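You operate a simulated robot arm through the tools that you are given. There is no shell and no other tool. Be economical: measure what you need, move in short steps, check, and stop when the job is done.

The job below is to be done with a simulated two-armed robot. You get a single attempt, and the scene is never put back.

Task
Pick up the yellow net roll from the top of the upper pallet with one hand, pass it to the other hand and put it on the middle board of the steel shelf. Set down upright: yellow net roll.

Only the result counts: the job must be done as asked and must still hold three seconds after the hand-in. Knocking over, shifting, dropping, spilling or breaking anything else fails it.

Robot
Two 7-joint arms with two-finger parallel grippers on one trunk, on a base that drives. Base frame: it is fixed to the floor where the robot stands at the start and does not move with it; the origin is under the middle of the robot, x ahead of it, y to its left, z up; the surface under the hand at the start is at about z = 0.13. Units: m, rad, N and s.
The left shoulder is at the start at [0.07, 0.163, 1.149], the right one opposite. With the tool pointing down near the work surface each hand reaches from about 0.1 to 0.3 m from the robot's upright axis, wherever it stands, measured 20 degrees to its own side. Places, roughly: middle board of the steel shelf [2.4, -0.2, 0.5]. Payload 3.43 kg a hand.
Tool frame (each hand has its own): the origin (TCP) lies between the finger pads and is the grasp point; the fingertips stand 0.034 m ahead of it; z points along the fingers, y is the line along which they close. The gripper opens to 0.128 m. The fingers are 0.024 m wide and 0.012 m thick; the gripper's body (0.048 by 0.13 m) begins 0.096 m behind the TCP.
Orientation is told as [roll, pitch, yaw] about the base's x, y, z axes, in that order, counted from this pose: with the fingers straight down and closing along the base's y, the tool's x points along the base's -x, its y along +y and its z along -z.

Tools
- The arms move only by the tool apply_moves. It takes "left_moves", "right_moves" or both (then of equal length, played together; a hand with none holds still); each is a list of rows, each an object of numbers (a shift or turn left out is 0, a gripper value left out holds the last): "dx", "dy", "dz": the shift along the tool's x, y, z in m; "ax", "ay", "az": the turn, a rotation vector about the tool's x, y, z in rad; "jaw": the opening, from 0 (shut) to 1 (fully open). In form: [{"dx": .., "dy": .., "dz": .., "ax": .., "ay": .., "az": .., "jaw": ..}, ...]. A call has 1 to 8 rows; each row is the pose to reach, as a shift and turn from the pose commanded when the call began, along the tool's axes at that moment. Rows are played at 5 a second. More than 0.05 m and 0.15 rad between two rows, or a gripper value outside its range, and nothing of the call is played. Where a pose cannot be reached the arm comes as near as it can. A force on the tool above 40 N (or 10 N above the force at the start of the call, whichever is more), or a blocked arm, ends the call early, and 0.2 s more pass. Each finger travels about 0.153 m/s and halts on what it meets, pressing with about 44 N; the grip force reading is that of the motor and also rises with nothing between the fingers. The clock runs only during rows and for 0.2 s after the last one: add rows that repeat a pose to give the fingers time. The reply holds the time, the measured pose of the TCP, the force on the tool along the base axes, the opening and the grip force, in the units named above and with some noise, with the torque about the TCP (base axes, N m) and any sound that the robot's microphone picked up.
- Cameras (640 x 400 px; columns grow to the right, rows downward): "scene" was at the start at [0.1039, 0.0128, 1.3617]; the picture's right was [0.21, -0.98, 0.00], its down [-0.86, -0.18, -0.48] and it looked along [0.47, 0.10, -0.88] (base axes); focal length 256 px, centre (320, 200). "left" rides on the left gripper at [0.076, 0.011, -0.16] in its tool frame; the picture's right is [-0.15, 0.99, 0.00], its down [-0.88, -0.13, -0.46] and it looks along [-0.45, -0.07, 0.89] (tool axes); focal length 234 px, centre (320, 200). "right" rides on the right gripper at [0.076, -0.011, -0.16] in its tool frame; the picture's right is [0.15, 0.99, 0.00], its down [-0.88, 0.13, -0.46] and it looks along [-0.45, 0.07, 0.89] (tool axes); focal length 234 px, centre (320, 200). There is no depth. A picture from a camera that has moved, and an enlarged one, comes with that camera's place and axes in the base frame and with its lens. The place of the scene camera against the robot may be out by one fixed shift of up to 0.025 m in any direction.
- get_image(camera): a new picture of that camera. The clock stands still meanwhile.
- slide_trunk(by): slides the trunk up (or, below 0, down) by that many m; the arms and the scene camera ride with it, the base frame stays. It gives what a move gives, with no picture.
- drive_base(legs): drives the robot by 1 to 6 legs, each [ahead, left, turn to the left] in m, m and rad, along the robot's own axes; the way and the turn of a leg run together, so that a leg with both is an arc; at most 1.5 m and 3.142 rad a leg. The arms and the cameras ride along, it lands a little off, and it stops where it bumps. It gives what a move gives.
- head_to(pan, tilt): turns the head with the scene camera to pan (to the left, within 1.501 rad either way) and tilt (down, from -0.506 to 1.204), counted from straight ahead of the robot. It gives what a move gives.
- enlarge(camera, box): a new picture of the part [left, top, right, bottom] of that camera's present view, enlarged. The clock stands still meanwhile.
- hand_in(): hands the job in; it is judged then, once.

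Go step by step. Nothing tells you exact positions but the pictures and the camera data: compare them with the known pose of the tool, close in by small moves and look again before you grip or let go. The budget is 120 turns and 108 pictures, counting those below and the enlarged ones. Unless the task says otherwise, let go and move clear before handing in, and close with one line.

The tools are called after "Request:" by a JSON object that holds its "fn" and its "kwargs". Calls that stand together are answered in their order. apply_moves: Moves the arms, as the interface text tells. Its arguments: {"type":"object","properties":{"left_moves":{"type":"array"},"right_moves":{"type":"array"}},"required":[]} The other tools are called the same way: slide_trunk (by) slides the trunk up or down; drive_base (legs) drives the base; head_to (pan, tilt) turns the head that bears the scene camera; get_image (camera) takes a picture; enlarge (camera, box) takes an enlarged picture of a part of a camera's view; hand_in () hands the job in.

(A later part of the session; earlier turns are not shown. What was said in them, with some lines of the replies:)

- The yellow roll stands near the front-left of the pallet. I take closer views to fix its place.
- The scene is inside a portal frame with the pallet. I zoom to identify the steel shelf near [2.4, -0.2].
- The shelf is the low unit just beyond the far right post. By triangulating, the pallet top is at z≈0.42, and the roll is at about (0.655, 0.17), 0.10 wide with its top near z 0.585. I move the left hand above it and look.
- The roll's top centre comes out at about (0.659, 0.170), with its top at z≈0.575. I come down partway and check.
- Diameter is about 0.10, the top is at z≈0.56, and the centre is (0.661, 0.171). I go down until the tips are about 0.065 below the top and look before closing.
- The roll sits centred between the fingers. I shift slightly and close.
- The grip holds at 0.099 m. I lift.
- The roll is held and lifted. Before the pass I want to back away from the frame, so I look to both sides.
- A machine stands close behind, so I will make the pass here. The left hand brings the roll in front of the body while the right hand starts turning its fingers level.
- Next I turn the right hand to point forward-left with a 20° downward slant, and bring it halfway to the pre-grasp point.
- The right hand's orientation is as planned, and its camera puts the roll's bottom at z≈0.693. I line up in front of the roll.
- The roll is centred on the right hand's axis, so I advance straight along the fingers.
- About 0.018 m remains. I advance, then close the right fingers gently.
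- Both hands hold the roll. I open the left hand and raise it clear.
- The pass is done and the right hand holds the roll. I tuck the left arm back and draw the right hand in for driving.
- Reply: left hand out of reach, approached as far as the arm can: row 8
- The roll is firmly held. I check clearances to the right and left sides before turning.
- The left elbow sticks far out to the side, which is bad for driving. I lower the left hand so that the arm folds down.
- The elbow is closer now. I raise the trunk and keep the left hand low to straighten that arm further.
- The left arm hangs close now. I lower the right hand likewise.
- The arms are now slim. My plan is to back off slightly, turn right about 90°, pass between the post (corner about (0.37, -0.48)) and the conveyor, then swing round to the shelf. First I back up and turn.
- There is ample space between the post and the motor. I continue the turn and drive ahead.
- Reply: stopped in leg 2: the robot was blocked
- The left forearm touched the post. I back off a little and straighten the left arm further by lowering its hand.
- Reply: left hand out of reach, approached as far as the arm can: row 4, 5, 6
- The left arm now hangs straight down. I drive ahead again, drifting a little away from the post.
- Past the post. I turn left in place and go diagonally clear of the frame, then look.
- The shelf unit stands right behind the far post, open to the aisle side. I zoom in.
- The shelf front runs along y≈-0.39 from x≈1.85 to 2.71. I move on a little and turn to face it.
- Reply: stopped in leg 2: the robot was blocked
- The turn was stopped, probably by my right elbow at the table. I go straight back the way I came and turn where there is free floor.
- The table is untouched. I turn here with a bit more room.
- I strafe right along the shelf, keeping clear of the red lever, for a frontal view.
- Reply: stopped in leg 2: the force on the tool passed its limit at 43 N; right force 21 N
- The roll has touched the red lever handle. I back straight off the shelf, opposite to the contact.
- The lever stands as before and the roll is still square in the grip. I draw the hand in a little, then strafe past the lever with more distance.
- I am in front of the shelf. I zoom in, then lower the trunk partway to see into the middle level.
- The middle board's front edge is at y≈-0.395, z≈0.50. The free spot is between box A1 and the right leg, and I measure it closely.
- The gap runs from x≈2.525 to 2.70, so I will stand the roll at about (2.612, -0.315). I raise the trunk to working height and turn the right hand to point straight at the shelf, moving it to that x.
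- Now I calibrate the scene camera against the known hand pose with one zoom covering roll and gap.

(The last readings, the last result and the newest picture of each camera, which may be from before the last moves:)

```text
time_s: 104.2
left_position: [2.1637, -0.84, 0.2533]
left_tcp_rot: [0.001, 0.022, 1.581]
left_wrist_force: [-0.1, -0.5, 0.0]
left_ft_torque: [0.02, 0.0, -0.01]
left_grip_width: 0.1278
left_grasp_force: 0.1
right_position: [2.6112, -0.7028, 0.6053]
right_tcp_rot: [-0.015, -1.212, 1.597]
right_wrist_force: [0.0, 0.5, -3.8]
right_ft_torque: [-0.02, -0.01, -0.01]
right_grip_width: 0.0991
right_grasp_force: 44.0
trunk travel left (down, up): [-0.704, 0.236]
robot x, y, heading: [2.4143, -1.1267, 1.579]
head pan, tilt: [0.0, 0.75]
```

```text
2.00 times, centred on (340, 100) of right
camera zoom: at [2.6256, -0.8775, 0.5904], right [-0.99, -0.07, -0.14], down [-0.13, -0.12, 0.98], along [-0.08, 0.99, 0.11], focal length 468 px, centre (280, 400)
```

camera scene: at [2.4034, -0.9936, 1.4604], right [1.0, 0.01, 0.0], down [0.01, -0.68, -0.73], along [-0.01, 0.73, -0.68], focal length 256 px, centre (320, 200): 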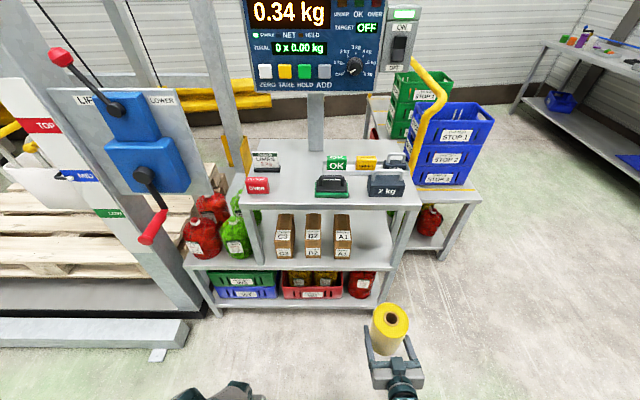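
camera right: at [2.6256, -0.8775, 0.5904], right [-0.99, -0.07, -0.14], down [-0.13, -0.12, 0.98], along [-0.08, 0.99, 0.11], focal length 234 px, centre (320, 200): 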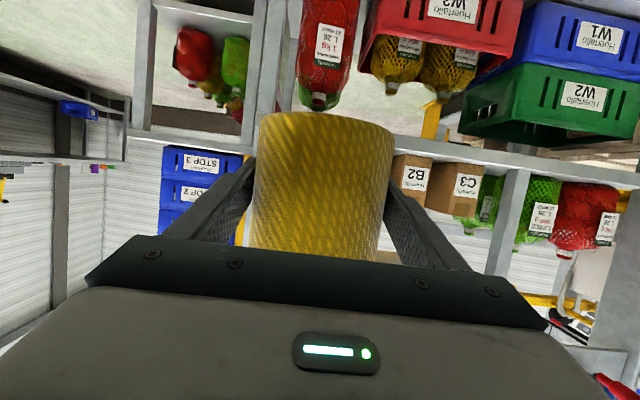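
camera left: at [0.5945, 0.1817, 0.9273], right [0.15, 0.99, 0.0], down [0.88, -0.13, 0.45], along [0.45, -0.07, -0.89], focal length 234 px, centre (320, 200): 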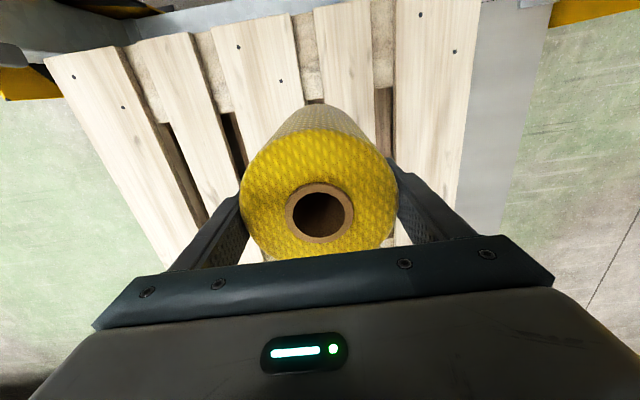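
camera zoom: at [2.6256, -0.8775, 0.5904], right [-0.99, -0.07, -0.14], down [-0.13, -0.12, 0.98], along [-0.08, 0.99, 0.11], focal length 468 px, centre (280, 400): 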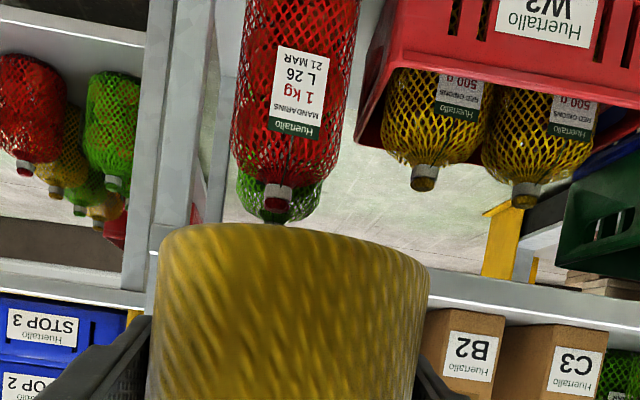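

The corrected gap centre is x≈2.620, and the hand camera puts the board top at z≈0.53 with the roll's bottom 0.046 below the TCP. I drive ahead 0.18 m with the roll still short of the shelf.

Request:
{"fn": "drive_base", "kwargs": {"legs": [[0.18, 0, 0]]}}

Request:
{"fn": "get_image", "kwargs": {"camera": "scene"}}

Request:
{"fn": "get_image", "kwargs": {"camera": "right"}}

```text
time_s: 105.7
left_position: [2.1615, -0.6684, 0.2528]
left_tcp_rot: [0.001, 0.022, 1.582]
left_wrist_force: [0.1, -0.7, -0.1]
left_ft_torque: [-0.02, -0.01, -0.01]
left_grip_width: 0.1278
left_grasp_force: 0.0
right_position: [2.608, -0.5277, 0.6046]
right_tcp_rot: [-0.012, -1.213, 1.601]
right_wrist_force: [-0.3, 0.2, -4.4]
right_ft_torque: [-0.01, 0.0, -0.02]
right_grip_width: 0.0995
right_grasp_force: 43.9
trunk travel left (down, up): [-0.704, 0.236]
robot x, y, heading: [2.4161, -0.9528, 1.581]
head pan, tilt: [0.0, 0.75]
```

```text
45 pictures are left
camera scene: at [2.4022, -0.8192, 1.4603], right [1.0, 0.01, 0.0], down [0.01, -0.68, -0.73], along [-0.01, 0.73, -0.68], focal length 256 px, centre (320, 200)
```

scene: 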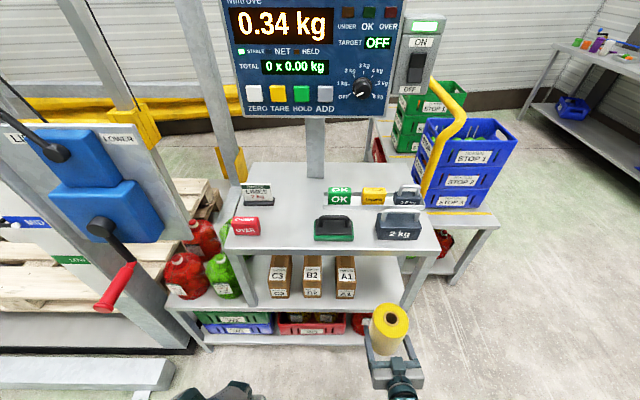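

```text
44 pictures are left
camera right: at [2.6238, -0.7033, 0.5901], right [-0.99, -0.07, -0.14], down [-0.13, -0.12, 0.98], along [-0.08, 0.99, 0.11], focal length 234 px, centre (320, 200)
```

right: 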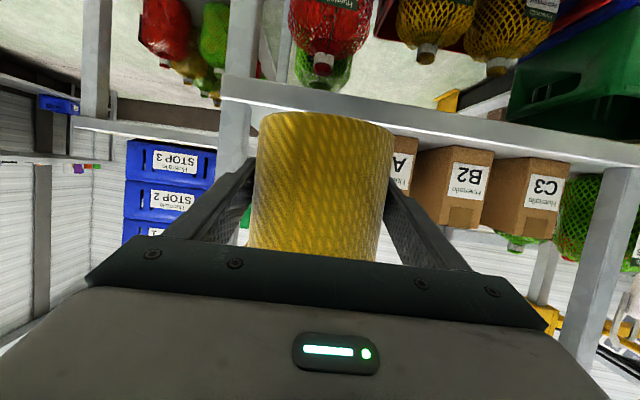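

The second look agrees: board top z≈0.532, edge y≈-0.40, gap from x 2.532 to 2.697. I move halfway in with the arm and check.

Request:
{"fn": "apply_moves", "kwargs": {"right_moves": [{"dx": -0.013, "dy": -0.004, "dz": 0.024, "ax": 0.009, "az": 0.003}, {"dx": -0.023, "dy": -0.008, "dz": 0.047, "ax": 0.018, "az": 0.007}, {"dx": -0.035, "dy": -0.0126, "dz": 0.07, "ax": 0.028, "az": 0.0105}, {"dx": -0.0425, "dy": -0.0126, "dz": 0.09, "ax": 0.028, "az": 0.0105}]}}

Request:
{"fn": "get_image", "kwargs": {"camera": "right"}}

Request:
{"fn": "enlarge", "kwargs": {"camera": "scene", "box": [300, 200, 460, 380]}}

```text
time_s: 106.7
left_position: [2.1617, -0.6678, 0.2531]
left_tcp_rot: [0.004, 0.022, 1.581]
left_wrist_force: [1.1, 0.5, 0.0]
left_ft_torque: [-0.02, 0.01, -0.01]
left_grip_width: 0.1282
left_grasp_force: 0.1
right_position: [2.6182, -0.4266, 0.6134]
right_tcp_rot: [-0.014, -1.213, 1.571]
right_wrist_force: [-0.2, 0.2, -4.2]
right_ft_torque: [-0.03, 0.01, 0.01]
right_grip_width: 0.0994
right_grasp_force: 44.5
trunk travel left (down, up): [-0.704, 0.236]
robot x, y, heading: [2.4104, -0.9518, 1.581]
head pan, tilt: [0.0, 0.75]
```

```text
43 pictures are left
camera right: at [2.6272, -0.6045, 0.5981], right [-0.99, -0.04, -0.14], down [-0.14, -0.11, 0.98], along [-0.05, 0.99, 0.11], focal length 234 px, centre (320, 200)
```

right: 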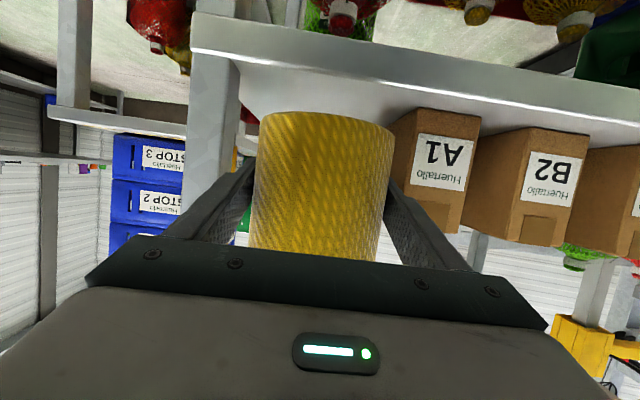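

```text
2.22 times, centred on (380, 290) of scene
camera zoom: at [2.4021, -0.8197, 1.4604], right [1.0, 0.01, 0.0], down [0.01, -0.68, -0.73], along [-0.01, 0.73, -0.68], focal length 569 px, centre (187, 0)
```

zoom: 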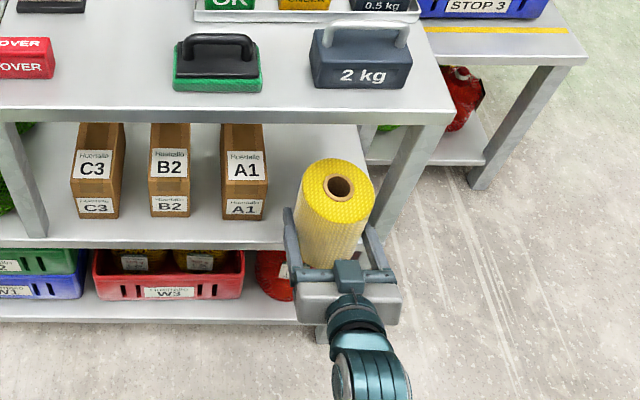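

Alignment is right: A1's corner is at 2.525, the leg at 2.70, and the TCP at 2.618. I move the remaining 0.10 m in, level.

Request:
{"fn": "apply_moves", "kwargs": {"right_moves": [{"dx": -0.009, "dy": 0.003, "dz": 0.024}, {"dx": -0.018, "dy": 0.005, "dz": 0.048}, {"dx": -0.027, "dy": 0.005, "dz": 0.072}, {"dx": -0.0356, "dy": 0.005, "dz": 0.095}]}}

Request:
{"fn": "get_image", "kwargs": {"camera": "right"}}

Request:
{"fn": "enlarge", "kwargs": {"camera": "scene", "box": [300, 200, 460, 380]}}

```text
time_s: 107.7
left_position: [2.1611, -0.6676, 0.2538]
left_tcp_rot: [0.002, 0.024, 1.58]
left_wrist_force: [0.1, 0.3, 0.3]
left_ft_torque: [0.01, 0.02, 0.01]
left_grip_width: 0.1283
left_grasp_force: 0.1
right_position: [2.6147, -0.3259, 0.6183]
right_tcp_rot: [-0.013, -1.211, 1.571]
right_wrist_force: [0.5, 0.3, -3.5]
right_ft_torque: [-0.05, -0.04, -0.01]
right_grip_width: 0.0992
right_grasp_force: 43.7
trunk travel left (down, up): [-0.704, 0.236]
robot x, y, heading: [2.4142, -0.9531, 1.581]
head pan, tilt: [0.0, 0.75]
```

```text
41 pictures are left
camera right: at [2.6249, -0.5031, 0.6024], right [-0.99, -0.04, -0.14], down [-0.14, -0.12, 0.98], along [-0.06, 0.99, 0.11], focal length 234 px, centre (320, 200)
```

right: 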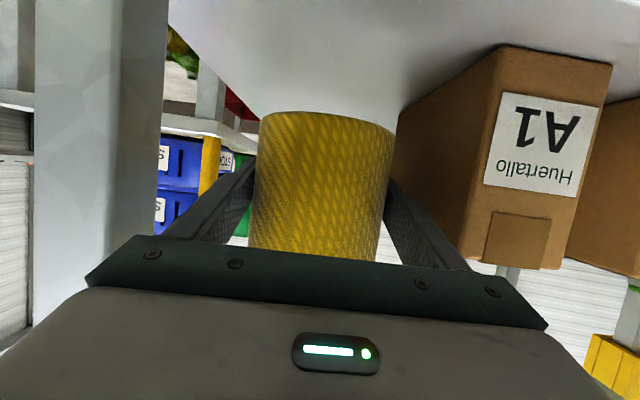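

```text
2.22 times, centred on (380, 290) of scene
camera zoom: at [2.4023, -0.8195, 1.4604], right [1.0, 0.01, 0.0], down [0.01, -0.68, -0.73], along [-0.01, 0.73, -0.68], focal length 569 px, centre (187, 0)
```

zoom: 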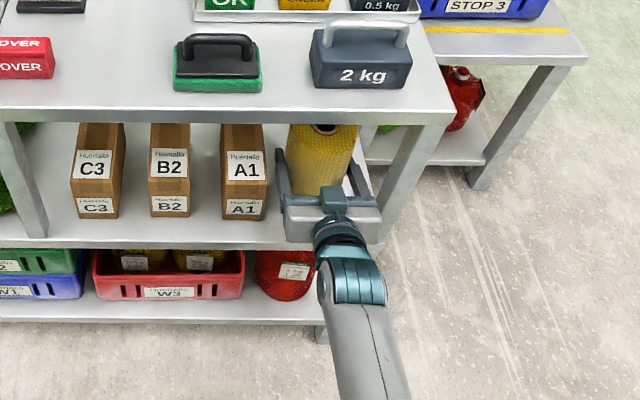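

The roll is inside the gap, about 0.05 above the board. I lower it gently and let contact stop me.

Request:
{"fn": "apply_moves", "kwargs": {"right_moves": [{"dx": 0.014, "dz": 0.005}, {"dx": 0.026, "dz": 0.01}, {"dx": 0.033, "dz": 0.0123}, {"dx": 0.038, "dz": 0.0142}, {"dx": 0.043, "dz": 0.016}, {"dx": 0.047, "dz": 0.0175}]}}

Request:
{"fn": "get_image", "kwargs": {"camera": "right"}}

```text
time_s: 109.1
left_position: [2.1611, -0.6688, 0.2555]
left_tcp_rot: [0.0, 0.017, 1.58]
left_wrist_force: [1.1, 0.1, -0.3]
left_ft_torque: [0.03, 0.02, -0.02]
left_grip_width: 0.1281
left_grasp_force: 0.0
right_position: [2.6156, -0.3263, 0.5732]
right_tcp_rot: [-0.009, -1.228, 1.563]
right_wrist_force: [4.3, -13.1, 36.5]
right_ft_torque: [-0.4, 1.72, 0.49]
right_grip_width: 0.099
right_grasp_force: 44.3
trunk travel left (down, up): [-0.704, 0.236]
robot x, y, heading: [2.4142, -0.9528, 1.578]
head pan, tilt: [0.0, 0.75]
```

```text
39 pictures are left
camera right: at [2.6255, -0.5021, 0.5545], right [-0.99, -0.04, -0.14], down [-0.13, -0.13, 0.98], along [-0.05, 0.99, 0.13], focal length 234 px, centre (320, 200)
```

right: 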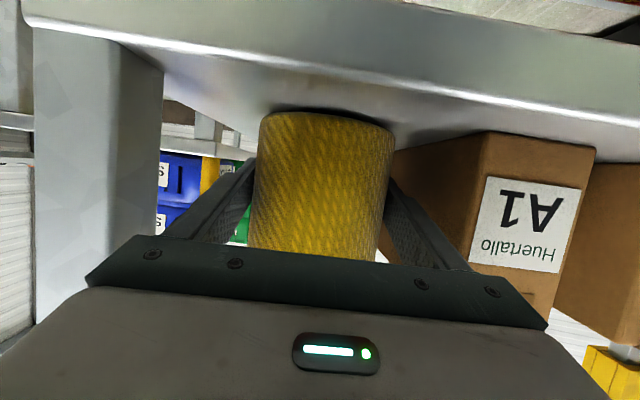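

Contact with the board at TCP z≈0.573. I ease up a few mm to relieve the force.

Request:
{"fn": "apply_moves", "kwargs": {"right_moves": [{"dx": -0.003, "dz": -0.001}, {"dx": -0.0045, "dz": -0.0015}]}}

```text
time_s: 109.7
left_position: [2.1611, -0.6678, 0.2549]
left_tcp_rot: [0.002, 0.019, 1.582]
left_wrist_force: [-0.4, 0.4, 0.4]
left_ft_torque: [-0.02, -0.04, -0.01]
left_grip_width: 0.1277
left_grasp_force: 0.2
right_position: [2.6153, -0.3258, 0.5724]
right_tcp_rot: [-0.017, -1.22, 1.574]
right_wrist_force: [4.8, 0.6, 27.1]
right_ft_torque: [1.33, 0.64, -0.25]
right_grip_width: 0.0993
right_grasp_force: 44.3
trunk travel left (down, up): [-0.704, 0.236]
robot x, y, heading: [2.4168, -0.9546, 1.58]
head pan, tilt: [0.0, 0.75]
```

Request:
{"fn": "apply_moves", "kwargs": {"right_moves": [{"dx": -0.003, "dz": -0.001}, {"dx": -0.003, "dz": -0.001}]}}

```text
time_s: 110.3
left_position: [2.1602, -0.6686, 0.2543]
left_tcp_rot: [0.001, 0.021, 1.581]
left_wrist_force: [0.1, 0.3, 1.0]
left_ft_torque: [0.01, 0.02, -0.02]
left_grip_width: 0.1281
left_grasp_force: 0.1
right_position: [2.6164, -0.3264, 0.5728]
right_tcp_rot: [-0.016, -1.216, 1.573]
right_wrist_force: [5.8, 7.7, 16.9]
right_ft_torque: [1.4, 0.02, -0.47]
right_grip_width: 0.0993
right_grasp_force: 43.8
trunk travel left (down, up): [-0.704, 0.236]
robot x, y, heading: [2.4157, -0.9495, 1.582]
head pan, tilt: [0.0, 0.75]
```

Request:
{"fn": "apply_moves", "kwargs": {"right_moves": [{"dx": -0.003, "dz": -0.001}, {"dx": -0.003, "dz": -0.001}]}}

Request:
{"fn": "get_image", "kwargs": {"camera": "right"}}

```text
time_s: 110.9
left_position: [2.1615, -0.6689, 0.2535]
left_tcp_rot: [0.002, 0.02, 1.581]
left_wrist_force: [-0.3, 0.1, 0.7]
left_ft_torque: [0.01, -0.04, 0.04]
left_grip_width: 0.1279
left_grasp_force: 0.0
right_position: [2.6144, -0.3279, 0.5731]
right_tcp_rot: [-0.011, -1.209, 1.57]
right_wrist_force: [3.5, 3.6, 6.9]
right_ft_torque: [0.75, 0.0, -0.17]
right_grip_width: 0.0993
right_grasp_force: 44.3
trunk travel left (down, up): [-0.704, 0.236]
robot x, y, heading: [2.4128, -0.9541, 1.586]
head pan, tilt: [0.0, 0.75]
```

```text
38 pictures are left
camera right: at [2.6245, -0.5038, 0.5585], right [-0.99, -0.04, -0.14], down [-0.14, -0.11, 0.98], along [-0.06, 0.99, 0.11], focal length 234 px, centre (320, 200)
```

right: 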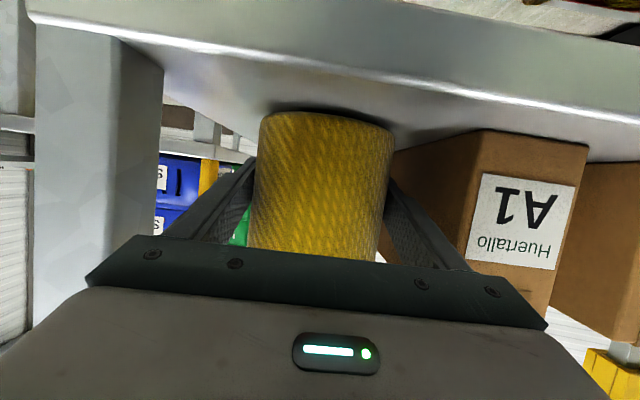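

Only a light contact force remains and the roll stands inside the board edge. I open the fingers just enough.

Request:
{"fn": "apply_moves", "kwargs": {"right_moves": [{"jaw": 0.79}, {"jaw": 0.82}, {"jaw": 0.86}, {"jaw": 0.88}, {"jaw": 0.88}]}}

Request:
{"fn": "get_image", "kwargs": {"camera": "right"}}

Request:
{"fn": "enlarge", "kwargs": {"camera": "scene", "box": [300, 200, 460, 380]}}

```text
time_s: 112.1
left_position: [2.1614, -0.6681, 0.2531]
left_tcp_rot: [0.002, 0.021, 1.58]
left_wrist_force: [0.6, 0.0, -0.4]
left_ft_torque: [0.02, -0.02, 0.0]
left_grip_width: 0.128
left_grasp_force: 0.0
right_position: [2.6155, -0.3248, 0.5748]
right_tcp_rot: [-0.01, -1.214, 1.57]
right_wrist_force: [0.4, -0.3, 0.1]
right_ft_torque: [-0.01, 0.01, -0.01]
right_grip_width: 0.1128
right_grasp_force: 0.0
trunk travel left (down, up): [-0.704, 0.236]
robot x, y, heading: [2.4148, -0.9492, 1.583]
head pan, tilt: [0.0, 0.75]
```

```text
37 pictures are left
camera right: at [2.6249, -0.5025, 0.5592], right [-0.99, -0.04, -0.14], down [-0.14, -0.12, 0.98], along [-0.06, 0.99, 0.11], focal length 234 px, centre (320, 200)
```

right: 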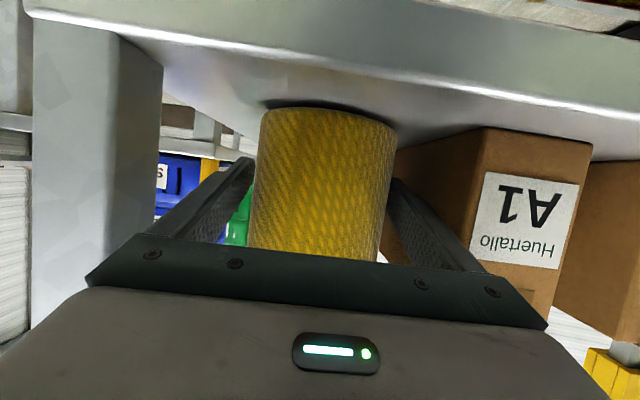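

```text
2.22 times, centred on (380, 290) of scene
camera zoom: at [2.4021, -0.8207, 1.4605], right [1.0, 0.01, 0.0], down [0.01, -0.68, -0.73], along [-0.01, 0.73, -0.68], focal length 569 px, centre (187, 0)
```

zoom: 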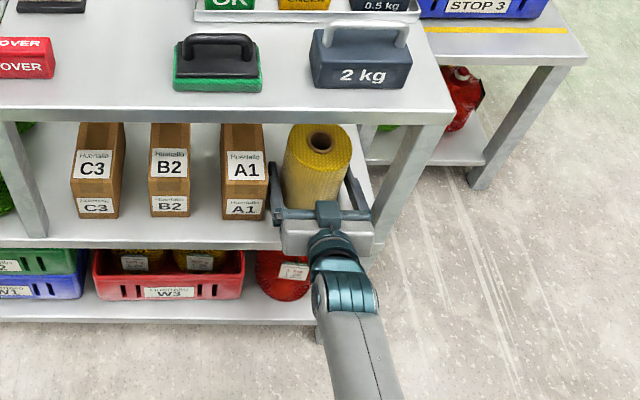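

The fingers are free of the roll and it stands upright. I retract straight back along the finger axis.

Request:
{"fn": "apply_moves", "kwargs": {"right_moves": [{"dz": -0.02}, {"dz": -0.045}, {"dz": -0.075}, {"dz": -0.105}, {"dz": -0.14}, {"dz": -0.175}, {"dz": -0.2}]}}

Request:
{"fn": "get_image", "kwargs": {"camera": "right"}}

Request:
{"fn": "get_image", "kwargs": {"camera": "scene"}}

```text
time_s: 113.7
left_position: [2.1605, -0.6676, 0.2534]
left_tcp_rot: [0.002, 0.019, 1.581]
left_wrist_force: [-0.3, 0.7, 0.0]
left_ft_torque: [0.01, 0.02, -0.01]
left_grip_width: 0.128
left_grasp_force: 0.0
right_position: [2.6116, -0.5139, 0.6441]
right_tcp_rot: [-0.012, -1.214, 1.571]
right_wrist_force: [0.5, 0.2, -0.6]
right_ft_torque: [-0.01, -0.01, 0.01]
right_grip_width: 0.1123
right_grasp_force: 0.1
trunk travel left (down, up): [-0.704, 0.236]
robot x, y, heading: [2.4147, -0.954, 1.582]
head pan, tilt: [0.0, 0.75]
```

```text
35 pictures are left
camera right: at [2.6221, -0.6903, 0.6288], right [-0.99, -0.04, -0.14], down [-0.14, -0.12, 0.98], along [-0.06, 0.99, 0.11], focal length 234 px, centre (320, 200)
```

right: 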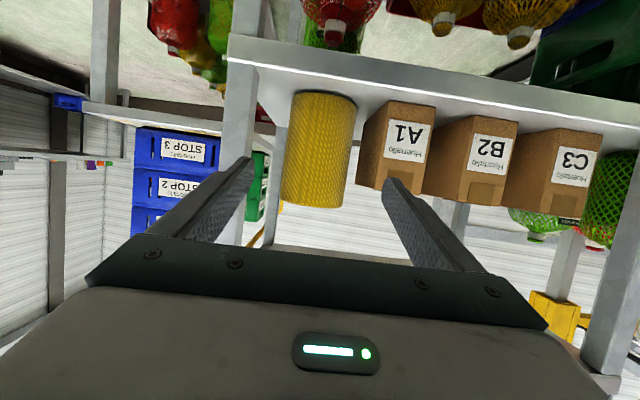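

```text
34 pictures are left
camera scene: at [2.402, -0.8212, 1.4605], right [1.0, 0.01, 0.0], down [0.01, -0.68, -0.73], along [-0.01, 0.73, -0.68], focal length 256 px, centre (320, 200)
```

scene: 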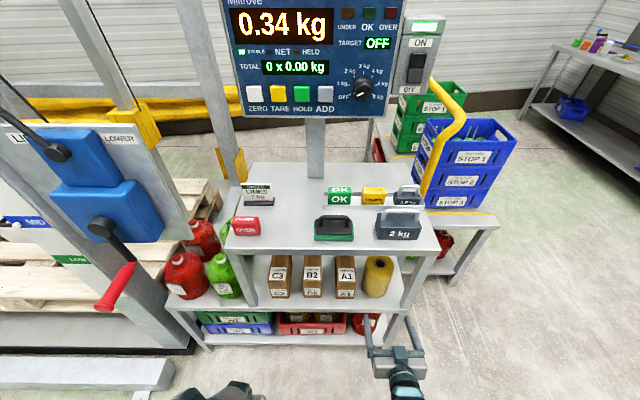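

The yellow roll stands upright on the middle board between box A1 and the leg, nothing around it has moved, and the hand is clear. I hand in.

Request:
{"fn": "hand_in", "kwargs": {}}

```text
The job is handed in.
```

The yellow net roll was picked up with the left hand, passed to the right hand, and now stands upright on the middle board of the steel shelf. On the way the roll brushed the shelf's red lift lever and two base moves stopped on contact, but nothing looked moved in the pictures afterwards.
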